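You operate a simulated robot arm through the tools that you are given. There is no shell and no other tool.

You are at the controls of a simulated robot arm. One attempt, no reset.

Task
Put things in order on the top of the crate stand. At the end: the green plug gauge (marked "GO") from the top of the crate stand stands where the clear lamp stood; the clear lamp from the top of the crate stand is in the brown open carton; the teal dosing sleeve from the top of the crate stand stands where the jar of black granulate stood; the silver anvil from the top of the crate stand is on the blue lead tray; the jar of black granulate stands where the green plug gauge stood; whatever was shut is shut again. Leave all else as you found it, and nothing knocked over.

Only the result counts: the job must be done as asked and must still hold three seconds after the hand-in. Knocking over, shifting, dropping, spilling or breaking anything else fails it.

Robot
A 6-joint arm with a two-finger gripper, fixed in place. Base frame: the origin is at the foot of the arm, x ahead of it, y to its left, z up; the work surface is at about z = 0. Readings come in m, degrees, newtons and seconds.
With the tool pointing down near the work surface it reaches from about 0.24 to 0.62 m from the base axis. Its first joint turns from -66.0 to 66.0 degrees. Payload 1.37 kg.
The tool frame sits at the grasp point between the pads (the TCP): z along the fingers, y along the line on which they close. The tips reach 0.022 m beyond it. The gripper opens to 0.092 m. The gripper's body begins 0.065 m behind the TCP.
Orientation is that of the tool frame in the base frame, as a unit quaternion [w, x, y, z]. With the fingers straight down and closing along the base's y, the tool's x points along the base's -x, its y along +y and its z along -z.

Tools
- The arm moves only by the tool play_rows. Its argument "deltas" is a list of rows, each an object of numbers (a shift or turn left out is 0, a gripper value left out holds the last): "tx", "ty", "tz": the shift along the tool's x, y, z in units of 500 mm (1.0 is 500 mm); "wx", "wy", "wz": the turn, a rotation vector about the tool's x, y, z in units of 120 degrees (1.0 is 120 degrees); "gripper": the finger opening in cm, from 0 to 9.2. In form: [{"tx": .., "ty": .., "tz": .., "wx": .., "wy": .., "wz": .., "gripper": ..}, ...]. A call has 1 to 20 rows; each row is the pose to reach, as a shift and turn from the pose commanded when the call began, along the tool's axes at that moment. A call with a number of a shift or a turn outside -1 to 1 is refused whole. Rows are played at 5 a second. More than 0.05 m and 8.6 degrees between two rows, or a gripper value outside its range, and nothing of the call is played. A pose out of reach is approached as far as the arm can. The call stops where the force on the tool passes 40 N (or 10 N more than at its start, if that is more) or the arm is blocked; 0.2 s more then pass. The fingers move at their own pace and stop on an object; they squeeze with about 26 N. The grip force told is the motor's: it shows also when the fingers shut on nothing. Time passes only in rows, and 0.2 s behind the last, so rows that repeat a pose let the fingers close. The reply holds the time, the measured pose of the TCP, the force on the tool along the base axes, the opening and the grip force, in the units named above and with some noise, with the torque about the TCP (base axes, N m) and any sound that the robot's microphone picked up.
- Cameras (640 x 400 px; columns grow to the right, rows downward): "scene" is fixed at [0.0407, -0.4356, 0.5888]; the picture's right is [0.72, -0.69, 0.00], its down [-0.37, -0.39, -0.85] and it looks along [0.58, 0.61, -0.53] (base axes); focal length 298 px, centre (320, 200). "wrist" rides on the gripper at [0.071, 0.019, -0.102] in the tool frame; the picture's right is [-0.26, 0.97, 0.00], its down [-0.75, -0.20, -0.63] and it looks along [-0.60, -0.16, 0.78] (tool axes); focal length 280 px, centre (320, 200). There is no depth. A picture from a camera that has moved, and an enlarged one, comes with that camera's place and axes in the base frame and with its lens.
- capture(camera): a new picture of that camera. It takes no simulated time.
- zoom(camera, box): a new picture of the part [left, top, right, bottom] of that camera's present view, enlarged. It takes no simulated time.
- job_done(): hands the job in; it is judged then, once.

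Places have to be worked out from the pictures, the camera data and where the tool is seen. Open the gripper and draw the arm clear of the work before you hand the job in, unless the task says otherwise.

The tools are called after "Call:" by a JSON object that holds its "api" and its "payload". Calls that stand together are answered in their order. play_rows: Moves the arm, as the interface text tells. Its arguments: {"type":"object","properties":{"deltas":{"type":"array","items":{"type":"object","properties":{"tx":{"type":"number"},"ty":{"type":"number"},"tz":{"type":"number"},"wx":{"type":"number"},"wy":{"type":"number"},"wz":{"type":"number"},"gripper":{"type":"number"}}}}},"required":["deltas"]} The other tools are called the same way: capture (camera) takes a picture; zoom (camera, box) takes an enlarged picture of a part of a camera's view; job_done () hands the job in.

At the start:

```text
time: 0.0
ee_pos: [0.4367, 0.0898, 0.4144]
ee_rot: [0.001, 0.0, 1.0, 0.0]
wrist_force: [-0.1, -0.2, 0.6]
torque: [0.03, -0.02, -0.01]
width: 0.0922
grasp_force: 0.0
```

scene: 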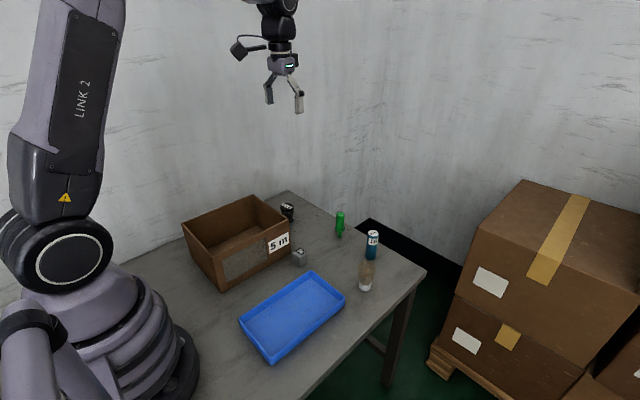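
wrist: 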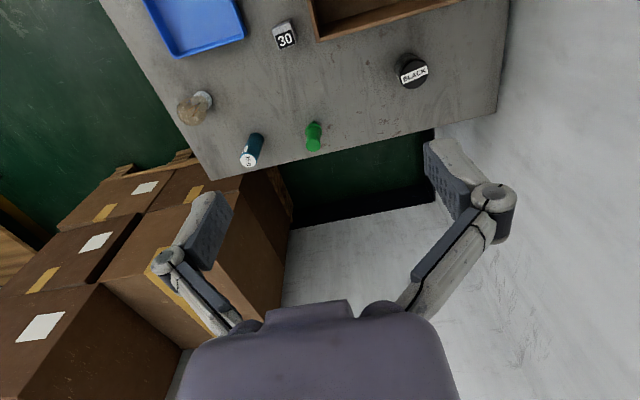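

I start by looking closer at the table with both cameras to identify and locate each item.

Call:
{"api": "zoom", "payload": {"camera": "scene", "box": [170, 180, 330, 280]}}

Call:
{"api": "zoom", "payload": {"camera": "scene", "box": [280, 200, 440, 300]}}

Call:
{"api": "zoom", "payload": {"camera": "wrist", "box": [140, 20, 300, 120]}}

Call:
{"api": "zoom", "payload": {"camera": "wrist", "box": [170, 80, 330, 180]}}

Call:
{"api": "zoom", "payload": {"camera": "wrist", "box": [300, 0, 500, 125]}}

```text
4.00 times, centred on (250, 230) of scene
camera zoom: at [0.0407, -0.4356, 0.5888], right [0.72, -0.69, 0.0], down [-0.37, -0.39, -0.85], along [0.58, 0.61, -0.53], focal length 1190 px, centre (600, 80)
```

zoom: 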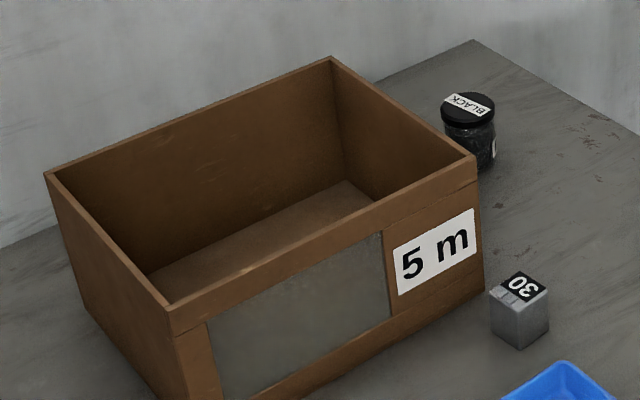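

```text
4.00 times, centred on (360, 250) of scene
camera zoom: at [0.0407, -0.4356, 0.5888], right [0.72, -0.69, 0.0], down [-0.37, -0.39, -0.85], along [0.58, 0.61, -0.53], focal length 1190 px, centre (160, 0)
```

zoom: 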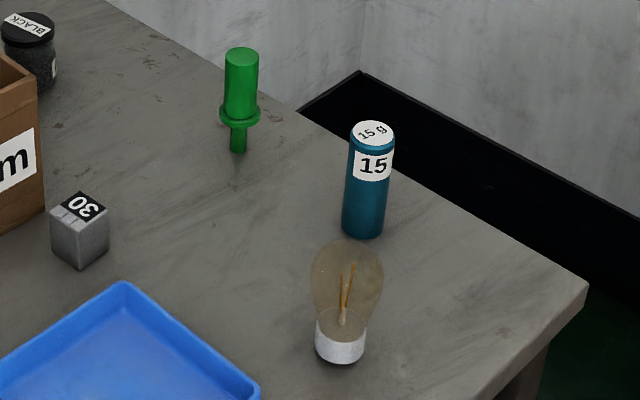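

```text
4.00 times, centred on (220, 70) of wrist
camera zoom: at [0.365, 0.1101, 0.5166], right [0.26, 0.97, 0.0], down [0.75, -0.2, 0.63], along [0.6, -0.16, -0.78], focal length 1122 px, centre (720, 720)
```

zoom: 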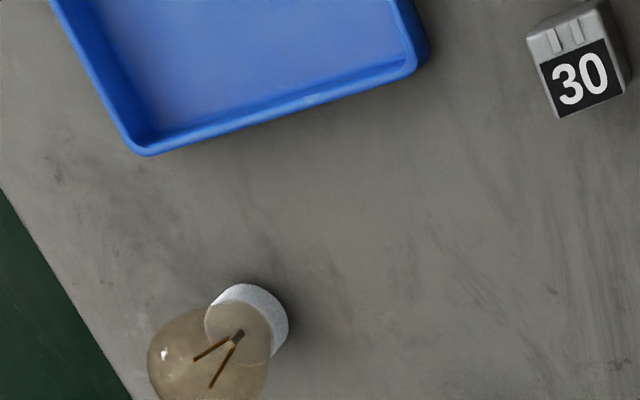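

```text
4.00 times, centred on (250, 130) of wrist
camera zoom: at [0.365, 0.1101, 0.5166], right [0.26, 0.97, 0.0], down [0.75, -0.2, 0.63], along [0.6, -0.16, -0.78], focal length 1122 px, centre (600, 480)
```

zoom: 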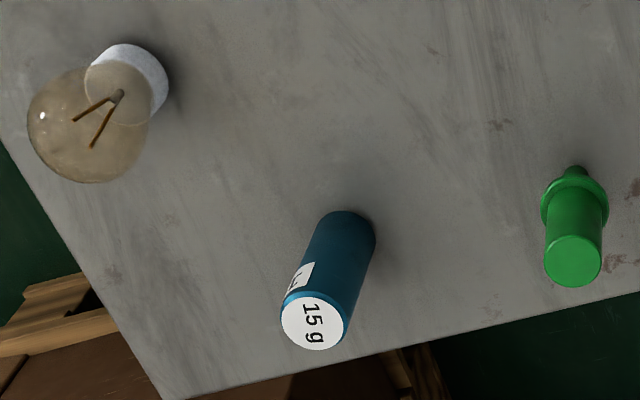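

```text
3.20 times, centred on (400, 62) of wrist
camera zoom: at [0.365, 0.1101, 0.5166], right [0.26, 0.97, 0.0], down [0.75, -0.2, 0.63], along [0.6, -0.16, -0.78], focal length 897 px, centre (64, 640)
```

zoom: 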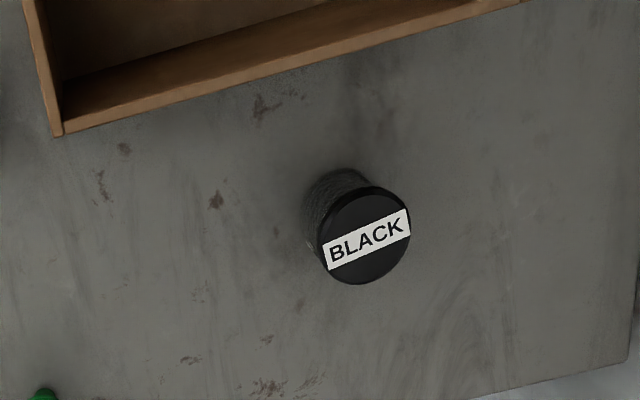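

The items' approximate places (base frame, z≈0 table): lamp (0.48,-0.14), sleeve (0.58,-0.078), gauge (0.58,0.042), jar (0.515,0.216), anvil (0.43,0.046), carton x 0.21–0.43 / y 0.10–0.28 with walls about 0.12 high. I move lower toward the lamp side to get closer views.

Call:
{"api": "play_rows", "payload": {"deltas": [{"tx": 0.00925, "ty": -0.0525, "tz": 0.0485, "gripper": 9.2}, {"tx": 0.0185, "ty": -0.105, "tz": 0.097}, {"tx": 0.02775, "ty": -0.1575, "tz": 0.1455}, {"tx": 0.037, "ty": -0.21, "tz": 0.194}, {"tx": 0.04625, "ty": -0.2625, "tz": 0.2425}, {"tx": 0.0555, "ty": -0.315, "tz": 0.291}, {"tx": 0.06475, "ty": -0.3675, "tz": 0.3395}, {"tx": 0.074, "ty": -0.42, "tz": 0.388}, {"tx": 0.074, "ty": -0.42, "tz": 0.388}]}}

Call:
{"api": "capture", "payload": {"camera": "wrist"}}

Call:
{"api": "capture", "payload": {"camera": "scene"}}

```text
time: 2.0
ee_pos: [0.3986, -0.1207, 0.2194]
ee_rot: [0.0, -0.001, 1.0, 0.0]
wrist_force: [0.2, 0.6, 0.1]
torque: [0.03, 0.0, -0.01]
width: 0.0918
grasp_force: 0.0
```

```text
taken
camera wrist: at [0.3277, -0.1014, 0.3215], right [0.26, 0.97, 0.0], down [0.75, -0.2, 0.62], along [0.6, -0.16, -0.78], focal length 280 px, centre (320, 200)
```

wrist: 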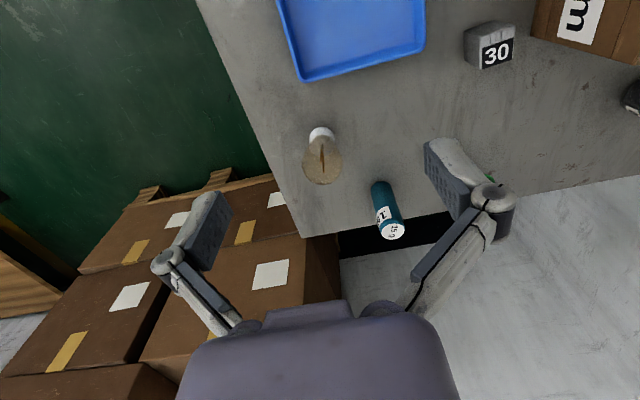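

```text
taken
```

scene: 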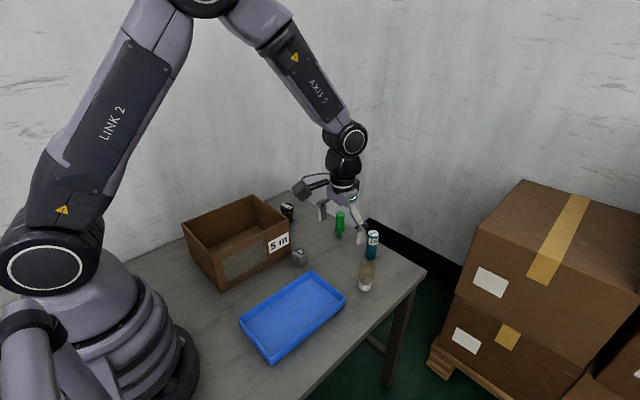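

The view is closer now; I zoom in on lamp, sleeve and anvil to measure them.

Call:
{"api": "zoom", "payload": {"camera": "wrist", "box": [280, 110, 440, 210]}}

Call:
{"api": "zoom", "payload": {"camera": "wrist", "box": [280, 150, 440, 250]}}

Call:
{"api": "zoom", "payload": {"camera": "wrist", "box": [410, 0, 570, 100]}}

Call:
{"api": "zoom", "payload": {"camera": "scene", "box": [230, 265, 390, 365]}}

```text
4.00 times, centred on (360, 160) of wrist
camera zoom: at [0.3277, -0.1014, 0.3215], right [0.26, 0.97, 0.0], down [0.75, -0.2, 0.62], along [0.6, -0.16, -0.78], focal length 1122 px, centre (160, 360)
```

zoom: 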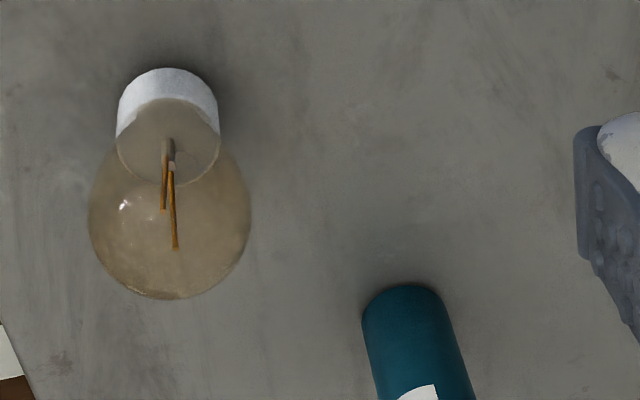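

```text
4.00 times, centred on (360, 200) of wrist
camera zoom: at [0.3277, -0.1014, 0.3215], right [0.26, 0.97, 0.0], down [0.75, -0.2, 0.62], along [0.6, -0.16, -0.78], focal length 1122 px, centre (160, 200)
```

zoom: 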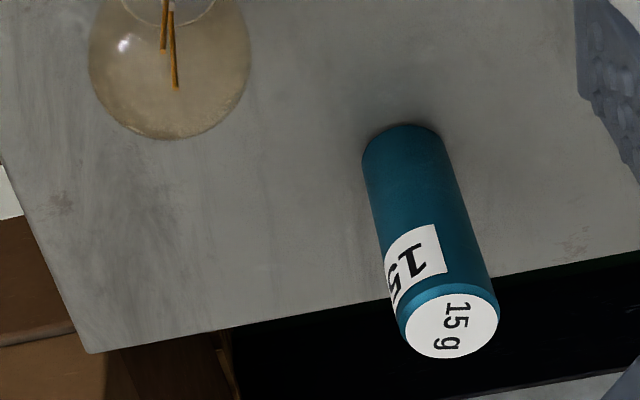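

```text
4.00 times, centred on (490, 50) of wrist
camera zoom: at [0.3277, -0.1014, 0.3215], right [0.26, 0.97, 0.0], down [0.75, -0.2, 0.62], along [0.6, -0.16, -0.78], focal length 1122 px, centre (-360, 800)
```

zoom: 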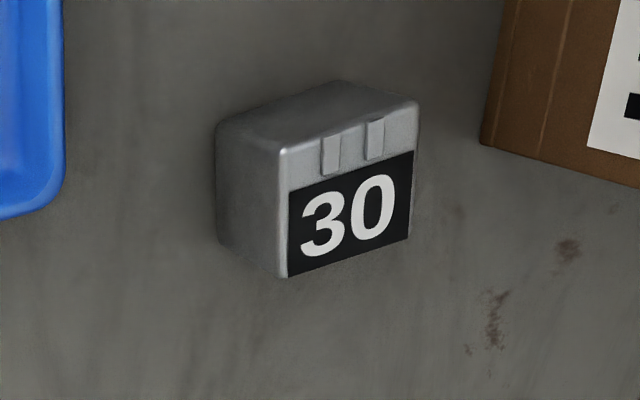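

```text
4.00 times, centred on (310, 315) of scene
camera zoom: at [0.0407, -0.4356, 0.5888], right [0.72, -0.69, 0.0], down [-0.37, -0.39, -0.85], along [0.58, 0.61, -0.53], focal length 1190 px, centre (360, -260)
```

zoom: 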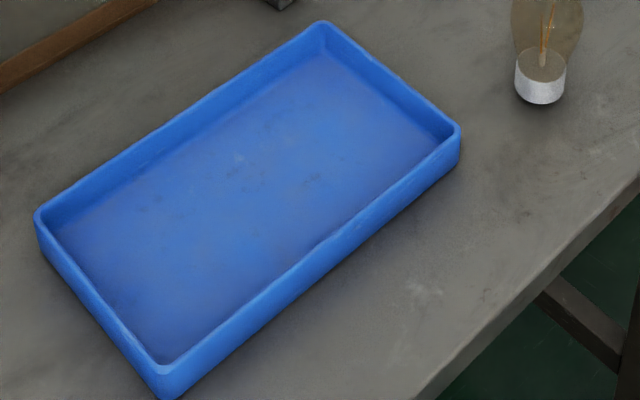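

Refined: lamp (0.482,-0.140), cap 31 mm, bulb ≈43 mm wide at z≈0.066, total ≈0.095; sleeve (0.581,-0.079), 29 mm wide, 0.085 tall; anvil (0.420,0.040), ~29 mm square turned about 5°. I hover above the lamp and check alignment.

Call:
{"api": "play_rows", "payload": {"deltas": [{"tx": -0.0415, "ty": -0.0099, "tz": 0.02, "gripper": 8.0}, {"tx": -0.083, "ty": -0.0198, "tz": 0.04}, {"tx": -0.1245, "ty": -0.0297, "tz": 0.06}, {"tx": -0.166, "ty": -0.0396, "tz": 0.08}, {"tx": -0.166, "ty": -0.0396, "tz": 0.11}, {"tx": -0.166, "ty": -0.0396, "tz": 0.11}]}}

Call:
{"api": "capture", "payload": {"camera": "wrist"}}

Call:
{"api": "zoom", "payload": {"camera": "scene", "box": [280, 180, 440, 300]}}

```text
time: 3.4
ee_pos: [0.4819, -0.1379, 0.1659]
ee_rot: [0.0, 0.001, 1.0, 0.0]
wrist_force: [-0.7, 0.4, 0.3]
torque: [0.0, -0.03, -0.04]
width: 0.0798
grasp_force: 0.1
```

```text
taken
camera wrist: at [0.4104, -0.1195, 0.2675], right [0.26, 0.97, 0.0], down [0.75, -0.2, 0.63], along [0.6, -0.16, -0.78], focal length 280 px, centre (320, 200)
```

wrist: 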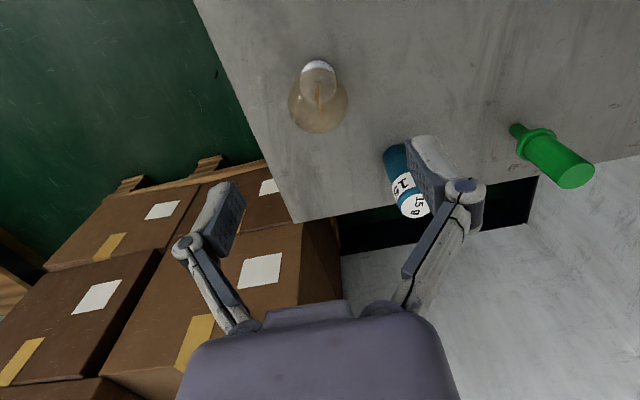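

```text
3.33 times, centred on (360, 240) of scene
camera zoom: at [0.0407, -0.4356, 0.5888], right [0.72, -0.69, 0.0], down [-0.37, -0.39, -0.85], along [0.58, 0.61, -0.53], focal length 992 px, centre (187, 67)
```

zoom: 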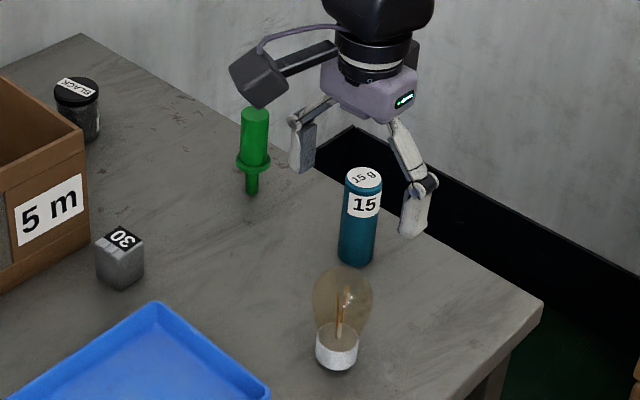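

The lamp sits at (0.482,-0.140), TCP 2 mm off in y. I descend to bulb height (z≈0.064) and start closing gently in stages.

Call:
{"api": "play_rows", "payload": {"deltas": [{"ty": -0.0045, "tz": 0.05, "gripper": 7.5}, {"ty": -0.0045, "tz": 0.1}, {"ty": -0.0045, "tz": 0.15}, {"ty": -0.0045, "tz": 0.18}, {"ty": -0.0045, "tz": 0.2038}, {"ty": -0.0045, "tz": 0.2038}]}}

Call:
{"api": "capture", "payload": {"camera": "wrist"}}

Call:
{"api": "zoom", "payload": {"camera": "scene", "box": [300, 200, 440, 300]}}

```text
time: 4.8
ee_pos: [0.4831, -0.1414, 0.0642]
ee_rot: [0.0, 0.0, 1.0, 0.0]
wrist_force: [0.1, 0.7, -0.1]
torque: [-0.01, 0.04, -0.02]
width: 0.0751
grasp_force: 0.0
```

```text
taken
camera wrist: at [0.4121, -0.1217, 0.1658], right [0.26, 0.97, 0.0], down [0.75, -0.2, 0.63], along [0.6, -0.16, -0.78], focal length 280 px, centre (320, 200)
```

wrist: 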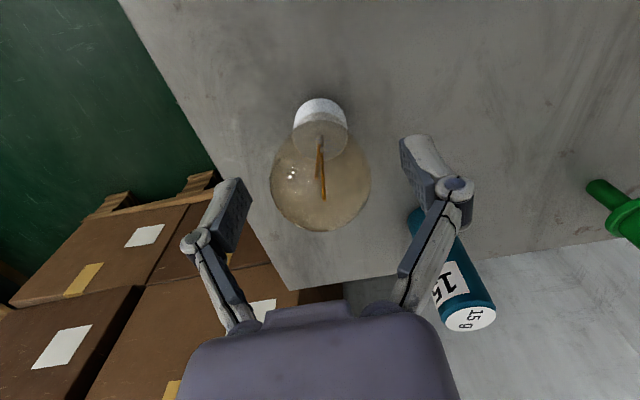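

```text
4.00 times, centred on (370, 250) of scene
camera zoom: at [0.0407, -0.4356, 0.5888], right [0.72, -0.69, 0.0], down [-0.37, -0.39, -0.85], along [0.58, 0.61, -0.53], focal length 1190 px, centre (120, 0)
```

zoom: 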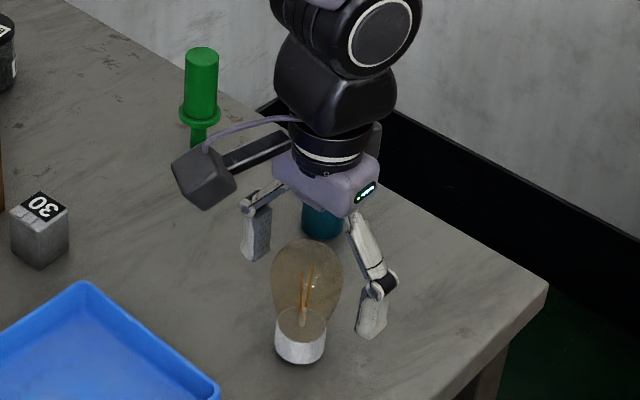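

The bulb is centred between the fingers. I close gradually and watch the width and grip force.

Call:
{"api": "play_rows", "payload": {"deltas": [{"gripper": 5.5}, {"gripper": 5.0}, {"gripper": 4.6}, {"gripper": 4.4}, {"gripper": 4.2}, {"gripper": 4.2}]}}

```text
time: 6.2
ee_pos: [0.4828, -0.1419, 0.0647]
ee_rot: [0.001, 0.0, 1.0, 0.0]
wrist_force: [0.2, 0.0, 0.6]
torque: [-0.01, 0.0, -0.02]
width: 0.0425
grasp_force: 0.4
```

Width 42.5 mm and barely any force; I close a little more.

Call:
{"api": "play_rows", "payload": {"deltas": [{"gripper": 4.1}, {"gripper": 4.0}, {"gripper": 3.9}, {"gripper": 3.9}]}}

Call:
{"api": "capture", "payload": {"camera": "wrist"}}

```text
time: 7.2
ee_pos: [0.4832, -0.1418, 0.0646]
ee_rot: [0.0, 0.0, 1.0, 0.0]
wrist_force: [-0.5, -0.1, 4.0]
torque: [-0.01, 0.05, -0.01]
width: 0.0408
grasp_force: 26.5
```

```text
taken
camera wrist: at [0.412, -0.1217, 0.1661], right [0.26, 0.97, 0.0], down [0.75, -0.2, 0.63], along [0.6, -0.16, -0.78], focal length 280 px, centre (320, 200)
```

wrist: 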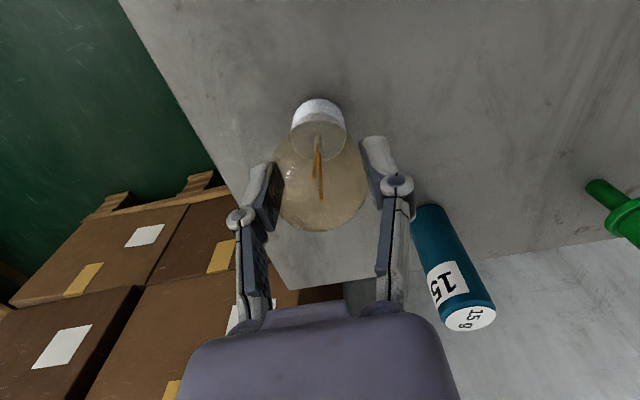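

Lamp held at 40.8 mm. I lift it straight up.

Call:
{"api": "play_rows", "payload": {"deltas": [{"tz": -0.02}, {"tz": -0.06}, {"tz": -0.12}, {"tz": -0.18}, {"tz": -0.24}, {"tz": -0.3}, {"tz": -0.36}, {"tz": -0.4}, {"tz": -0.4}]}}

Call:
{"api": "capture", "payload": {"camera": "wrist"}}

Call:
{"api": "capture", "payload": {"camera": "scene"}}

```text
time: 9.2
ee_pos: [0.4835, -0.1413, 0.2644]
ee_rot: [0.0, 0.0, 1.0, 0.001]
wrist_force: [-0.3, 0.1, -0.4]
torque: [0.0, 0.01, 0.0]
width: 0.0411
grasp_force: 25.7
```

```text
taken
camera wrist: at [0.4116, -0.1216, 0.3664], right [0.26, 0.97, 0.0], down [0.75, -0.2, 0.63], along [0.6, -0.16, -0.78], focal length 280 px, centre (320, 200)
```

wrist: 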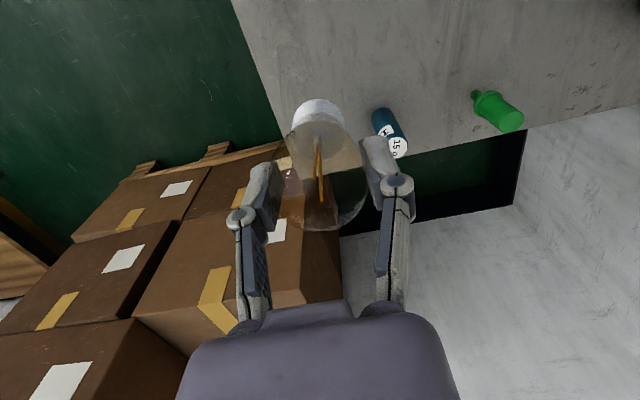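

```text
taken
```

scene: 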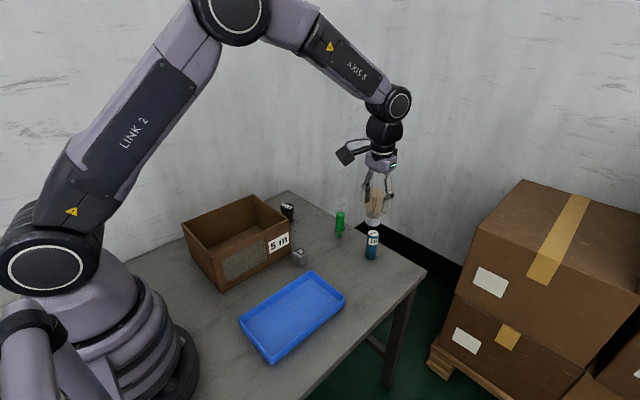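

The lamp hangs upright. I carry it level over the carton's middle (0.325, 0.187).

Call:
{"api": "play_rows", "payload": {"deltas": [{"tx": 0.0127, "ty": 0.0263}, {"tx": 0.038, "ty": 0.0788}, {"tx": 0.0697, "ty": 0.1445}, {"tx": 0.1014, "ty": 0.2101}, {"tx": 0.1331, "ty": 0.2758}, {"tx": 0.1648, "ty": 0.3414}, {"tx": 0.1965, "ty": 0.4071}, {"tx": 0.2282, "ty": 0.4728}, {"tx": 0.2599, "ty": 0.5384}, {"tx": 0.2853, "ty": 0.5909}, {"tx": 0.3043, "ty": 0.6303}, {"tx": 0.317, "ty": 0.6566}, {"tx": 0.317, "ty": 0.6566}]}}

Call:
{"api": "capture", "payload": {"camera": "wrist"}}

Call:
{"api": "capture", "payload": {"camera": "scene"}}

```text
time: 12.0
ee_pos: [0.3232, 0.188, 0.2647]
ee_rot: [0.001, 0.0, 1.0, 0.0]
wrist_force: [0.7, 0.2, 0.4]
torque: [-0.01, -0.01, 0.01]
width: 0.0411
grasp_force: 26.0
```

```text
taken
camera wrist: at [0.2524, 0.2071, 0.3663], right [0.26, 0.97, 0.0], down [0.75, -0.2, 0.63], along [0.6, -0.16, -0.78], focal length 280 px, centre (320, 200)
```

wrist: 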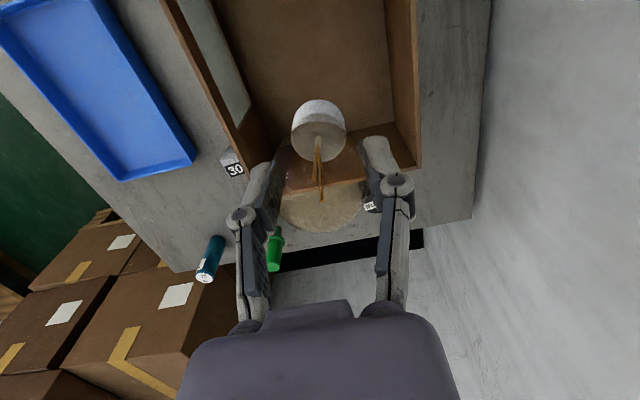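

```text
taken
```

scene: 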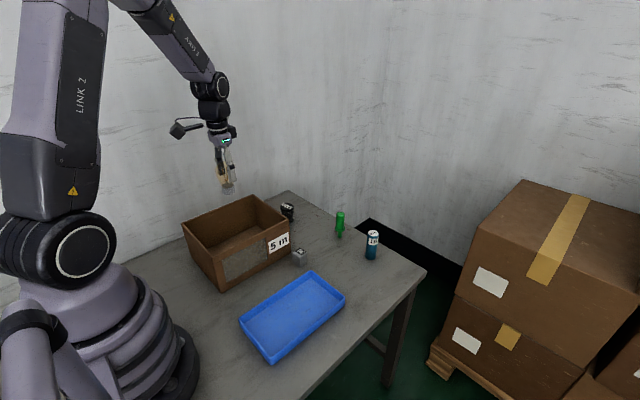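

Lamp is over the carton's open middle with clear walls all around. I lower it to just above the carton floor.

Call:
{"api": "play_rows", "payload": {"deltas": [{"tz": 0.03}, {"tz": 0.09}, {"tz": 0.15}, {"tz": 0.21}, {"tz": 0.27}, {"tz": 0.32}, {"tz": 0.35}, {"tz": 0.3734}, {"tz": 0.3734}]}}

Call:
{"api": "capture", "payload": {"camera": "wrist"}}

Call:
{"api": "zoom", "payload": {"camera": "scene", "box": [150, 120, 340, 290]}}

```text
time: 14.0
ee_pos: [0.3252, 0.1876, 0.0778]
ee_rot: [0.0, 0.0, 1.0, 0.0]
wrist_force: [-0.3, -0.3, -0.6]
torque: [0.0, 0.02, 0.02]
width: 0.041
grasp_force: 26.1
```

```text
taken
camera wrist: at [0.2532, 0.2067, 0.1796], right [0.26, 0.97, 0.0], down [0.75, -0.2, 0.63], along [0.6, -0.16, -0.78], focal length 280 px, centre (320, 200)
```

wrist: 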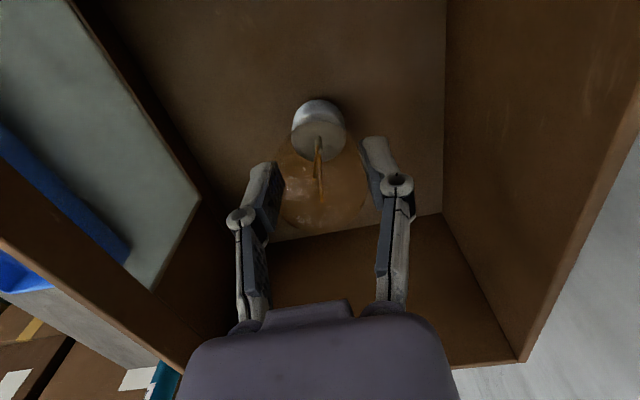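

```text
2.35 times, centred on (245, 205) of scene
camera zoom: at [0.0407, -0.4356, 0.5888], right [0.72, -0.69, 0.0], down [-0.37, -0.39, -0.85], along [0.58, 0.61, -0.53], focal length 700 px, centre (496, 188)
```

zoom: 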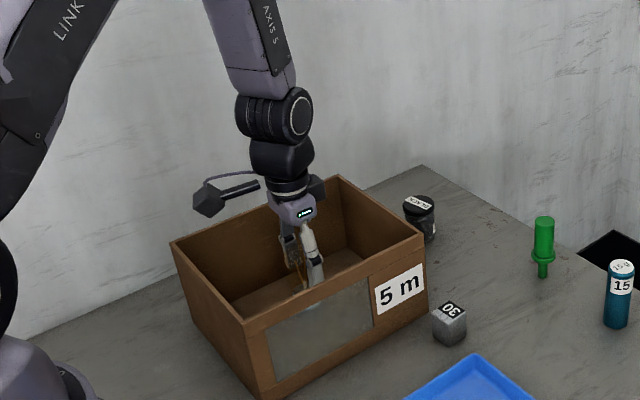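

All clear inside the carton; floor a few mm below the cap. I creep down and watch the vertical force.

Call:
{"api": "play_rows", "payload": {"deltas": [{"tz": 0.004}, {"tz": 0.008}, {"tz": 0.012}, {"tz": 0.012}]}}

```text
time: 15.0
ee_pos: [0.3241, 0.1866, 0.0734]
ee_rot: [0.0, 0.0, 1.0, 0.0]
wrist_force: [0.8, 0.6, -1.4]
torque: [-0.02, 0.04, -0.02]
width: 0.041
grasp_force: 26.3
```

Call:
{"api": "play_rows", "payload": {"deltas": [{"tz": 0.003}, {"tz": 0.006}, {"tz": 0.006}]}}

```text
time: 15.8
ee_pos: [0.325, 0.1863, 0.0696]
ee_rot: [0.001, 0.0, 1.0, 0.0]
wrist_force: [-0.3, -1.0, 18.5]
torque: [-0.04, 0.02, 0.03]
width: 0.0412
grasp_force: 25.5
```

Floor contact reached (18.5 N). I back off a hair and open the fingers slowly.

Call:
{"api": "play_rows", "payload": {"deltas": [{"tz": -0.002}, {"tz": -0.002, "gripper": 4.2}, {"tz": -0.002, "gripper": 4.6}, {"tz": -0.002, "gripper": 5.5}, {"tz": -0.002, "gripper": 6.5}, {"tz": -0.002, "gripper": 7.0}, {"tz": -0.002, "gripper": 7.0}]}}

Call:
{"api": "capture", "payload": {"camera": "wrist"}}

```text
time: 17.4
ee_pos: [0.3247, 0.1864, 0.0695]
ee_rot: [0.0, 0.0, 1.0, 0.0]
wrist_force: [0.7, -0.4, 0.1]
torque: [-0.02, 0.0, 0.04]
width: 0.07
grasp_force: 0.0
```

```text
taken
camera wrist: at [0.2524, 0.2063, 0.1712], right [0.26, 0.97, 0.0], down [0.75, -0.2, 0.63], along [0.6, -0.16, -0.78], focal length 280 px, centre (320, 200)
```

wrist: 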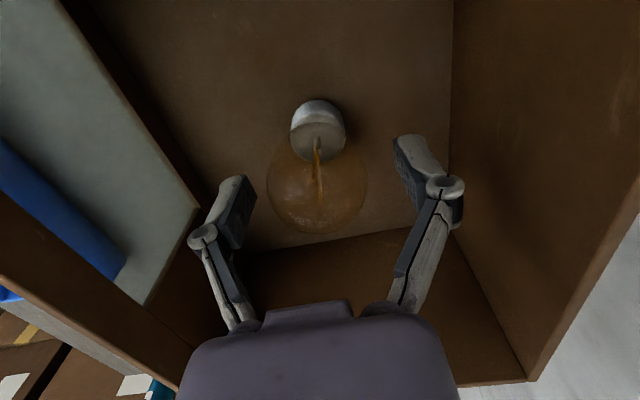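

The lamp stands on its own in the carton. I rise straight out and move toward a viewing pose for the green gauge.

Call:
{"api": "play_rows", "payload": {"deltas": [{"tz": -0.04}, {"tz": -0.1}, {"tz": -0.17}, {"tz": -0.24}, {"tz": -0.31}, {"tz": -0.37}, {"tz": -0.4}, {"tx": -0.058, "ty": -0.0544, "tz": -0.4}, {"tx": -0.116, "ty": -0.1088, "tz": -0.38}, {"tx": -0.174, "ty": -0.1632, "tz": -0.36}, {"tx": -0.232, "ty": -0.2176, "tz": -0.34}, {"tx": -0.29, "ty": -0.272, "tz": -0.32}, {"tx": -0.29, "ty": -0.272, "tz": -0.32}]}}

Call:
{"api": "capture", "payload": {"camera": "wrist"}}

Call:
{"api": "zoom", "payload": {"camera": "scene", "box": [170, 170, 330, 290]}}

```text
time: 20.2
ee_pos: [0.4683, 0.0519, 0.2288]
ee_rot: [0.0, -0.001, 1.0, 0.0]
wrist_force: [-0.1, 0.4, 0.1]
torque: [-0.03, -0.01, 0.0]
width: 0.0699
grasp_force: 0.0
```

```text
taken
camera wrist: at [0.3976, 0.0717, 0.3313], right [0.26, 0.97, 0.0], down [0.75, -0.2, 0.62], along [0.6, -0.16, -0.78], focal length 280 px, centre (320, 200)
```

wrist: 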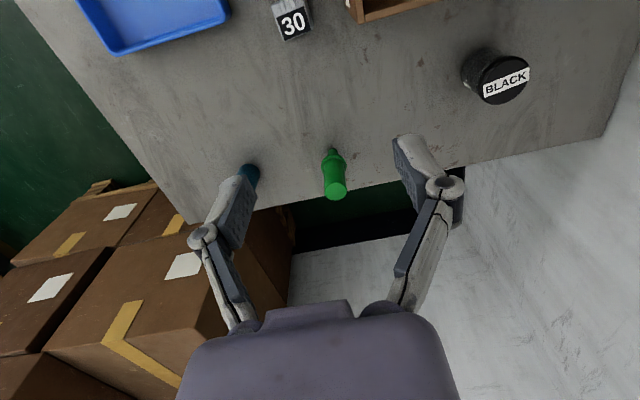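

```text
3.33 times, centred on (250, 230) of scene
camera zoom: at [0.0407, -0.4356, 0.5888], right [0.72, -0.69, 0.0], down [-0.37, -0.39, -0.85], along [0.58, 0.61, -0.53], focal length 992 px, centre (553, 100)
```

zoom: 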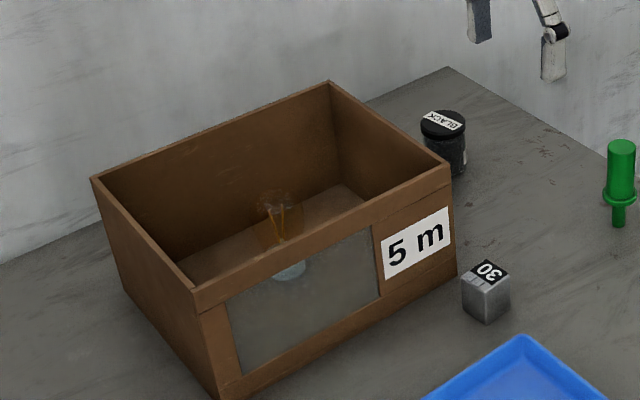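

The lamp stands upright in the carton. I zoom the wrist view on the gauge and jar for exact positions.

Call:
{"api": "zoom", "payload": {"camera": "wrist", "box": [270, 125, 398, 205]}}

Call:
{"api": "zoom", "payload": {"camera": "wrist", "box": [430, 30, 558, 110]}}

Call:
{"api": "zoom", "payload": {"camera": "scene", "box": [310, 195, 390, 245]}}

Call:
{"api": "zoom", "payload": {"camera": "scene", "box": [260, 190, 324, 230]}}

```text
5.00 times, centred on (334, 165) of wrist
camera zoom: at [0.3976, 0.0717, 0.3313], right [0.26, 0.97, 0.0], down [0.75, -0.2, 0.62], along [0.6, -0.16, -0.78], focal length 1402 px, centre (250, 375)
```

zoom: 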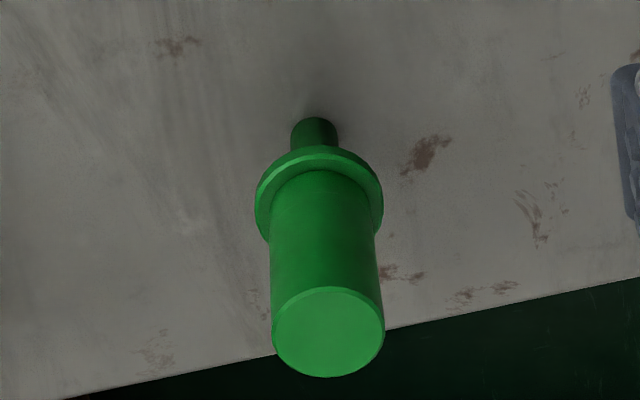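

```text
5.00 times, centred on (494, 70) of wrist
camera zoom: at [0.3976, 0.0717, 0.3313], right [0.26, 0.97, 0.0], down [0.75, -0.2, 0.62], along [0.6, -0.16, -0.78], focal length 1402 px, centre (-550, 850)
```

zoom: 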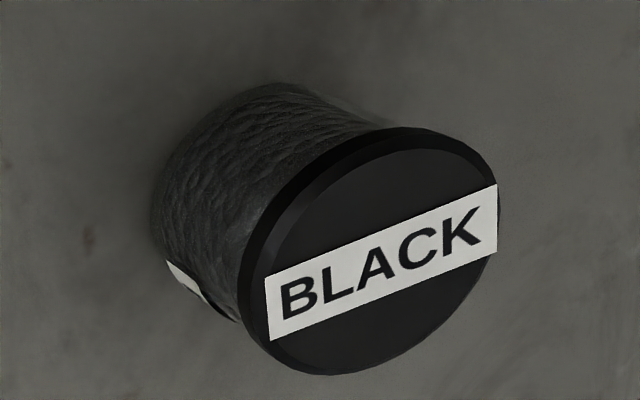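

```text
8.00 times, centred on (350, 220) of scene
camera zoom: at [0.0407, -0.4356, 0.5888], right [0.72, -0.69, 0.0], down [-0.37, -0.39, -0.85], along [0.58, 0.61, -0.53], focal length 2380 px, centre (80, 40)
```

zoom: 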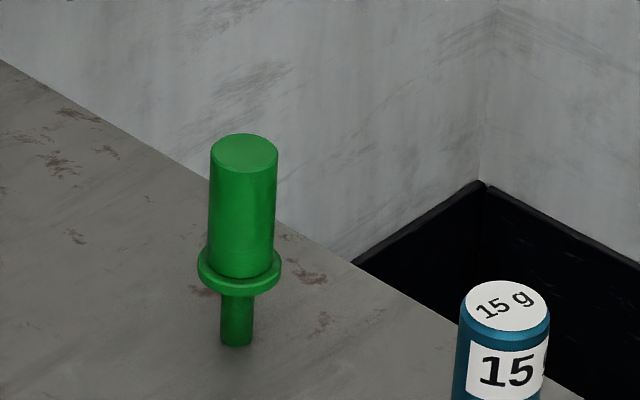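

```text
10.00 times, centred on (292, 210) of scene
camera zoom: at [0.0407, -0.4356, 0.5888], right [0.72, -0.69, 0.0], down [-0.37, -0.39, -0.85], along [0.58, 0.61, -0.53], focal length 2975 px, centre (600, 100)
```

zoom: 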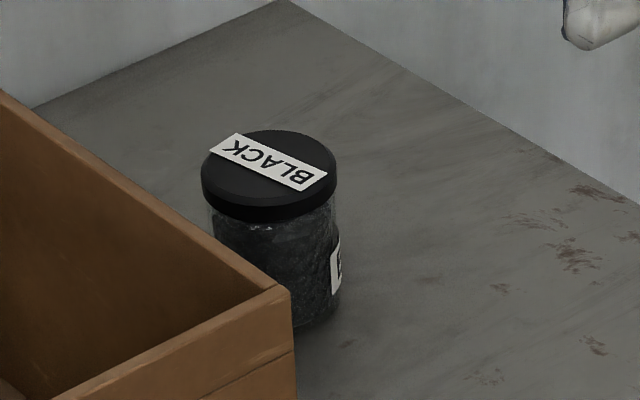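

Gauge: centre (0.580,0.040), height 0.086, barrel Ø≈24.5 mm above a flange at z≈0.033, on a thin 12.5 mm pin. I hover above it and check.

Call:
{"api": "play_rows", "payload": {"deltas": [{"tx": -0.056, "ty": -0.006, "tz": 0.03, "gripper": 6.0}, {"tx": -0.112, "ty": -0.012, "tz": 0.06}, {"tx": -0.168, "ty": -0.018, "tz": 0.09}, {"tx": -0.2242, "ty": -0.0236, "tz": 0.12}, {"tx": -0.2242, "ty": -0.0236, "tz": 0.15}, {"tx": -0.2242, "ty": -0.0236, "tz": 0.15}]}}

Call:
{"api": "capture", "payload": {"camera": "wrist"}}

Call:
{"api": "zoom", "payload": {"camera": "wrist", "box": [256, 80, 384, 160]}}

```text
time: 21.6
ee_pos: [0.58, 0.0399, 0.1542]
ee_rot: [-0.001, 0.0, 1.0, 0.0]
wrist_force: [0.0, 0.3, 0.0]
torque: [-0.02, 0.01, -0.02]
width: 0.0596
grasp_force: 0.1
```

```text
taken
camera wrist: at [0.5085, 0.0585, 0.2554], right [0.26, 0.97, 0.0], down [0.75, -0.2, 0.63], along [0.6, -0.16, -0.78], focal length 280 px, centre (320, 200)
```

wrist: 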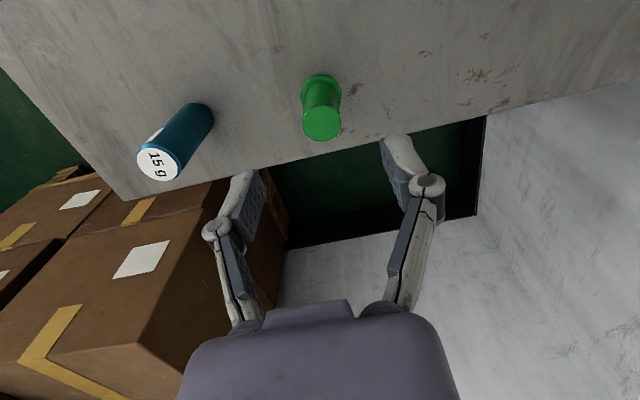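

```text
5.00 times, centred on (320, 120) of wrist
camera zoom: at [0.5085, 0.0585, 0.2554], right [0.26, 0.97, 0.0], down [0.75, -0.2, 0.63], along [0.6, -0.16, -0.78], focal length 1402 px, centre (320, 600)
```

zoom: 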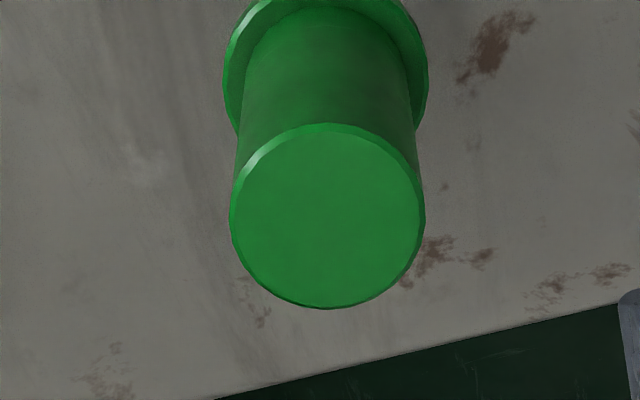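

Gauge top centre at (0.580,0.040), right under the TCP. I descend onto the barrel (tips above the flange) and grip.

Call:
{"api": "play_rows", "payload": {"deltas": [{"tz": 0.04}, {"tz": 0.08}, {"tz": 0.12}, {"tz": 0.155}, {"tz": 0.179}, {"tz": 0.179}, {"tz": 0.179, "gripper": 4.0}, {"tz": 0.179, "gripper": 3.0}, {"tz": 0.179, "gripper": 2.6}]}}

Call:
{"api": "capture", "payload": {"camera": "wrist"}}

Call:
{"api": "zoom", "payload": {"camera": "scene", "box": [290, 170, 390, 245]}}

```text
time: 23.6
ee_pos: [0.5821, 0.0393, 0.0642]
ee_rot: [0.0, 0.0, 1.0, 0.0]
wrist_force: [1.0, -0.2, 1.2]
torque: [0.04, 0.0, 0.02]
width: 0.0262
grasp_force: 0.2
```

```text
taken
camera wrist: at [0.5099, 0.0596, 0.1664], right [0.26, 0.97, 0.0], down [0.75, -0.2, 0.63], along [0.6, -0.16, -0.78], focal length 280 px, centre (320, 200)
```

wrist: 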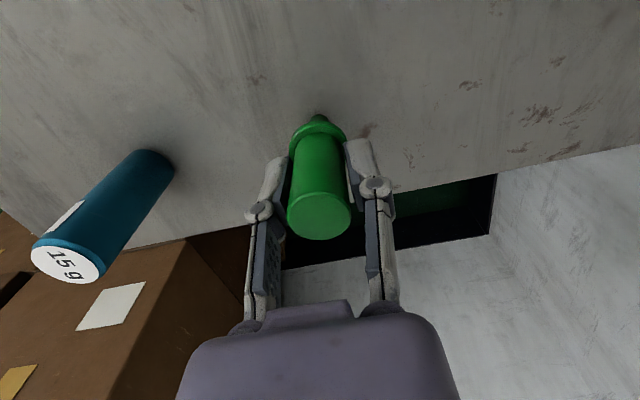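

```text
5.33 times, centred on (340, 208) of scene
camera zoom: at [0.0407, -0.4356, 0.5888], right [0.72, -0.69, 0.0], down [-0.37, -0.39, -0.85], along [0.58, 0.61, -0.53], focal length 1587 px, centre (213, 160)
```

zoom: 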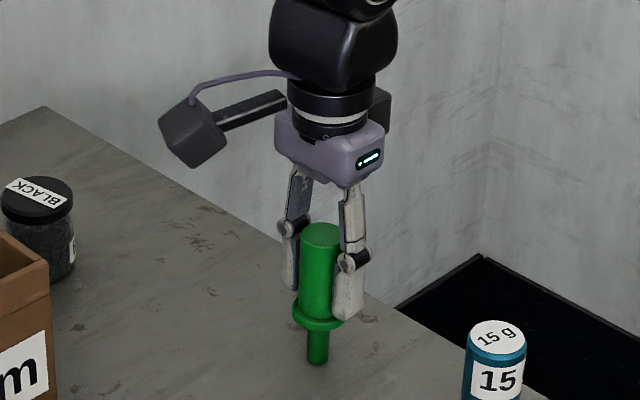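

Fingers bracket the barrel cleanly. I close firmly and lift.

Call:
{"api": "play_rows", "payload": {"deltas": [{"gripper": 2.4}, {"gripper": 2.2}, {"gripper": 2.0}, {"gripper": 2.0}, {"gripper": 2.0}, {"gripper": 2.0}]}}

```text
time: 25.0
ee_pos: [0.5811, 0.0404, 0.0651]
ee_rot: [0.0, 0.0, 1.0, 0.0]
wrist_force: [-0.2, 1.3, 2.2]
torque: [-0.01, 0.03, -0.01]
width: 0.0241
grasp_force: 25.8
```

Gripped at 24.1 mm. I lift and carry it toward the lamp's old place (0.482,-0.1405).

Call:
{"api": "play_rows", "payload": {"deltas": [{"tz": -0.02}, {"tz": -0.07}, {"tz": -0.13}, {"tz": -0.19}, {"tz": -0.24}, {"tz": -0.27}, {"tx": 0.012, "ty": -0.022, "tz": -0.27}, {"tx": 0.0358, "ty": -0.0655, "tz": -0.27}, {"tx": 0.0657, "ty": -0.1201, "tz": -0.27}, {"tx": 0.0955, "ty": -0.1747, "tz": -0.27}, {"tx": 0.1254, "ty": -0.2294, "tz": -0.27}, {"tx": 0.1552, "ty": -0.284, "tz": -0.27}, {"tx": 0.18, "ty": -0.3295, "tz": -0.27}, {"tx": 0.192, "ty": -0.352, "tz": -0.27}, {"tx": 0.197, "ty": -0.3614, "tz": -0.27}, {"tx": 0.197, "ty": -0.3614, "tz": -0.27}]}}

Call:
{"api": "capture", "payload": {"camera": "wrist"}}

Call:
{"api": "zoom", "payload": {"camera": "scene", "box": [280, 150, 440, 300]}}

```text
time: 28.4
ee_pos: [0.4835, -0.1415, 0.2007]
ee_rot: [0.0, 0.0, 1.0, 0.0]
wrist_force: [-0.6, -0.6, -0.2]
torque: [0.02, 0.0, 0.02]
width: 0.0243
grasp_force: 26.2
```

```text
taken
camera wrist: at [0.4113, -0.1219, 0.3022], right [0.26, 0.97, 0.0], down [0.75, -0.2, 0.63], along [0.6, -0.16, -0.78], focal length 280 px, centre (320, 200)
```

wrist: 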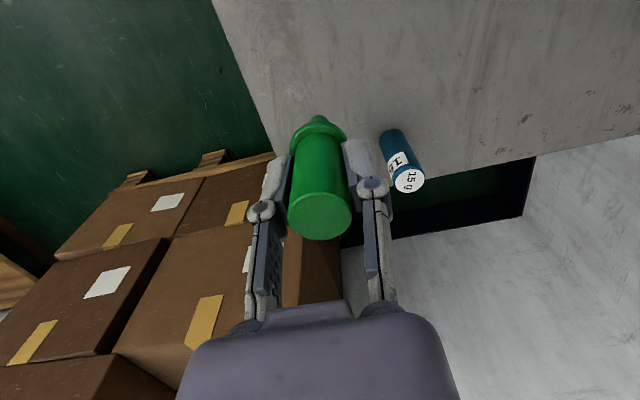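

```text
2.67 times, centred on (360, 225) of scene
camera zoom: at [0.0407, -0.4356, 0.5888], right [0.72, -0.69, 0.0], down [-0.37, -0.39, -0.85], along [0.58, 0.61, -0.53], focal length 793 px, centre (213, 133)
```

zoom: 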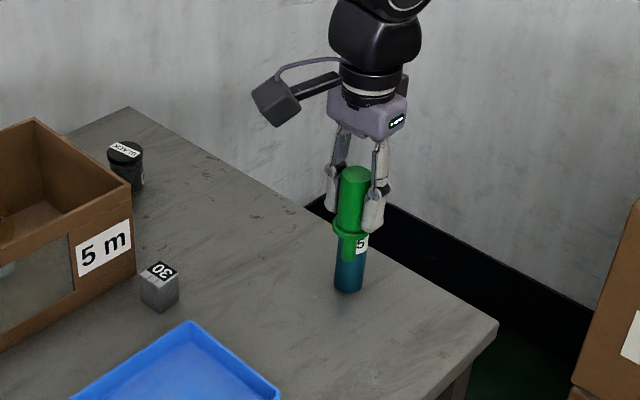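

Gauge upright and above the lamp's old spot. I descend to about 5 mm above touch-down.

Call:
{"api": "play_rows", "payload": {"deltas": [{"tx": 0.001, "tz": 0.03}, {"tx": 0.001, "tz": 0.09}, {"tx": 0.001, "tz": 0.15}, {"tx": 0.001, "tz": 0.2}, {"tx": 0.001, "tz": 0.24}, {"tx": 0.001, "tz": 0.26}, {"tx": 0.001, "tz": 0.26}]}}

Call:
{"api": "zoom", "payload": {"camera": "scene", "box": [320, 220, 420, 300]}}

```text
time: 30.0
ee_pos: [0.4819, -0.1406, 0.0706]
ee_rot: [0.0, 0.0, 1.0, 0.0]
wrist_force: [0.0, -0.1, -0.9]
torque: [-0.03, -0.04, -0.05]
width: 0.0239
grasp_force: 26.2
```

```text
5.00 times, centred on (370, 260) of scene
camera zoom: at [0.0407, -0.4356, 0.5888], right [0.72, -0.69, 0.0], down [-0.37, -0.39, -0.85], along [0.58, 0.61, -0.53], focal length 1488 px, centre (70, -100)
```

zoom: 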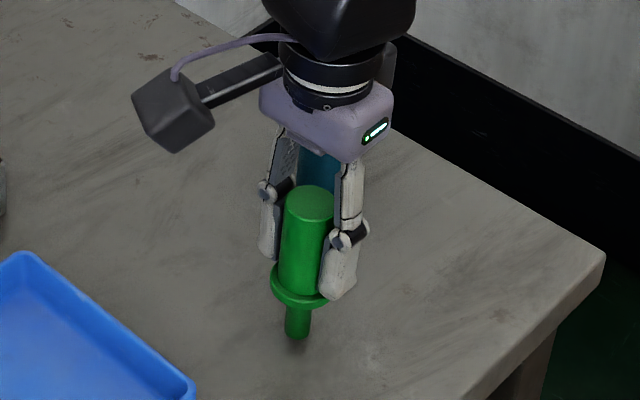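

About 5 mm of gap remain; I creep down.

Call:
{"api": "play_rows", "payload": {"deltas": [{"tz": 0.003}, {"tz": 0.006}, {"tz": 0.008}, {"tz": 0.008}]}}

```text
time: 31.0
ee_pos: [0.4812, -0.1414, 0.0653]
ee_rot: [0.0, 0.0, 1.0, 0.0]
wrist_force: [0.4, 0.2, -0.8]
torque: [-0.02, 0.02, 0.01]
width: 0.0239
grasp_force: 26.2
```

Call:
{"api": "play_rows", "payload": {"deltas": [{"tz": 0.0015}, {"tz": 0.003}, {"tz": 0.003}]}}

```text
time: 31.8
ee_pos: [0.4817, -0.1414, 0.0646]
ee_rot: [0.001, -0.001, 1.0, -0.001]
wrist_force: [-3.9, 2.1, 13.2]
torque: [0.15, 0.24, 0.02]
width: 0.0243
grasp_force: 25.6
```

Touch-down (13 N). I back off half a millimetre and open slowly and evenly.

Call:
{"api": "play_rows", "payload": {"deltas": [{"tz": -0.001}, {"tz": -0.001}, {"tz": -0.001, "gripper": 2.5}, {"tz": -0.001, "gripper": 2.7}, {"tz": -0.001, "gripper": 3.1}, {"tz": -0.001, "gripper": 3.8}, {"tz": -0.001, "gripper": 4.6}, {"tz": -0.001, "gripper": 4.6}]}}

Call:
{"api": "capture", "payload": {"camera": "wrist"}}

Call:
{"api": "zoom", "payload": {"camera": "scene", "box": [320, 220, 420, 300]}}

```text
time: 33.6
ee_pos: [0.483, -0.1411, 0.0647]
ee_rot: [0.0, 0.0, 1.0, 0.0]
wrist_force: [-0.1, -0.1, -0.6]
torque: [-0.01, 0.0, -0.01]
width: 0.046
grasp_force: 0.0
```

```text
taken
camera wrist: at [0.4107, -0.1215, 0.1657], right [0.26, 0.97, 0.0], down [0.75, -0.2, 0.63], along [0.6, -0.16, -0.78], focal length 280 px, centre (320, 200)
```

wrist: 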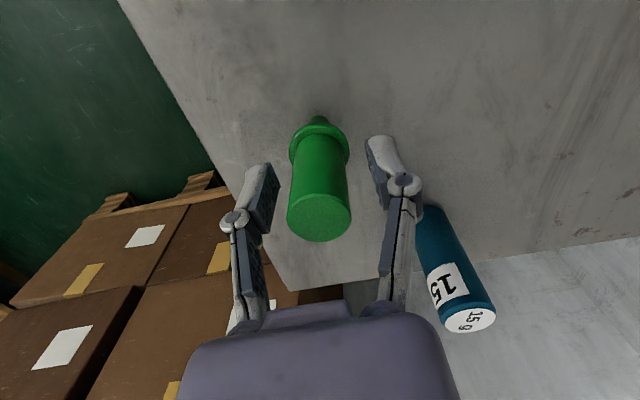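

```text
5.00 times, centred on (370, 260) of scene
camera zoom: at [0.0407, -0.4356, 0.5888], right [0.72, -0.69, 0.0], down [-0.37, -0.39, -0.85], along [0.58, 0.61, -0.53], focal length 1488 px, centre (70, -100)
```

zoom: 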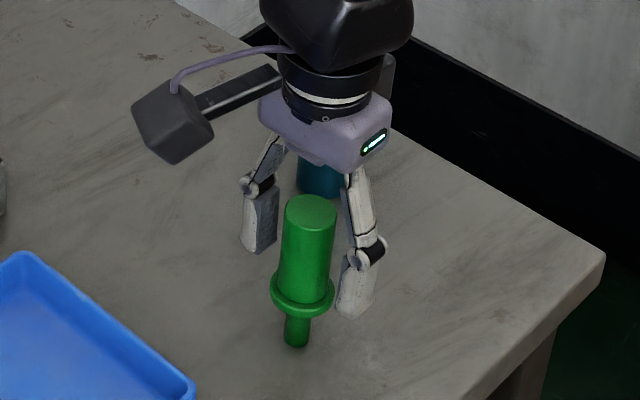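

The gauge stands free and upright. I rise and move to a viewing pose for the jar.

Call:
{"api": "play_rows", "payload": {"deltas": [{"tz": -0.03}, {"tz": -0.1}, {"tz": -0.18}, {"tz": -0.25}, {"tz": -0.29}, {"tx": 0.012, "ty": 0.08, "tz": -0.29}, {"tx": 0.024, "ty": 0.16, "tz": -0.29}, {"tx": 0.036, "ty": 0.24, "tz": -0.29}, {"tx": 0.048, "ty": 0.32, "tz": -0.29}, {"tx": 0.06, "ty": 0.4, "tz": -0.29}, {"tx": 0.072, "ty": 0.48, "tz": -0.29}, {"tx": 0.084, "ty": 0.56, "tz": -0.29}, {"tx": 0.096, "ty": 0.64, "tz": -0.29}, {"tx": 0.106, "ty": 0.72, "tz": -0.29}, {"tx": 0.106, "ty": 0.77, "tz": -0.29}, {"tx": 0.106, "ty": 0.77, "tz": -0.29, "gripper": 7.0}]}}

Call:
{"api": "capture", "payload": {"camera": "wrist"}}

Call:
{"api": "capture", "payload": {"camera": "scene"}}

```text
time: 37.0
ee_pos: [0.4264, 0.2427, 0.2104]
ee_rot: [0.0, 0.0, 1.0, 0.0]
wrist_force: [0.4, -0.4, 0.4]
torque: [0.01, -0.01, 0.02]
width: 0.07
grasp_force: 0.1
```

```text
taken
camera wrist: at [0.3555, 0.262, 0.3116], right [0.26, 0.97, 0.0], down [0.75, -0.2, 0.62], along [0.6, -0.16, -0.78], focal length 280 px, centre (320, 200)
```

wrist: 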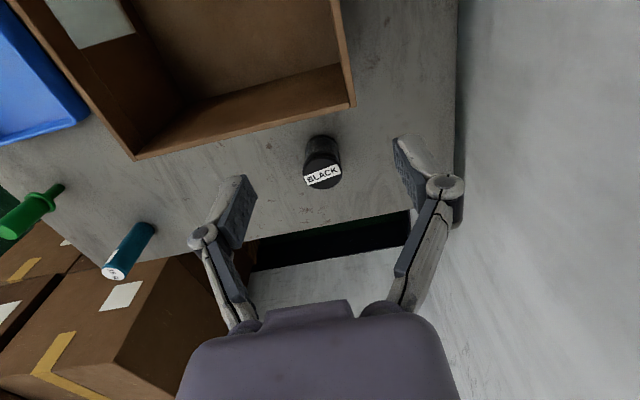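

```text
taken
```

scene: 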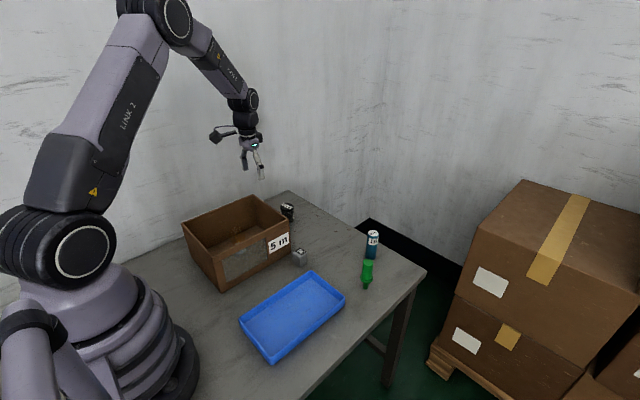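

Call:
{"api": "zoom", "payload": {"camera": "wrist", "box": [256, 120, 384, 200]}}

```text
5.00 times, centred on (320, 160) of wrist
camera zoom: at [0.3555, 0.262, 0.3116], right [0.26, 0.97, 0.0], down [0.75, -0.2, 0.62], along [0.6, -0.16, -0.78], focal length 1402 px, centre (320, 400)
```

zoom: 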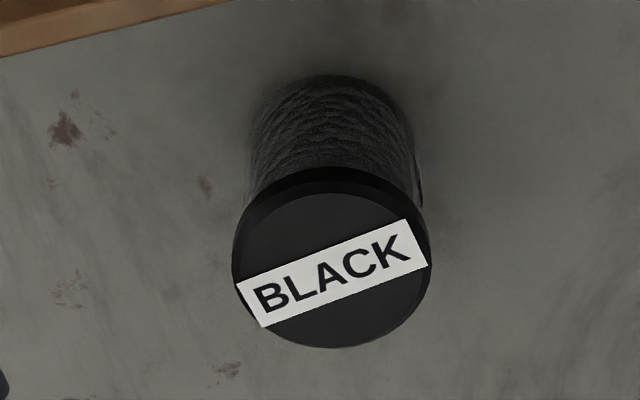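

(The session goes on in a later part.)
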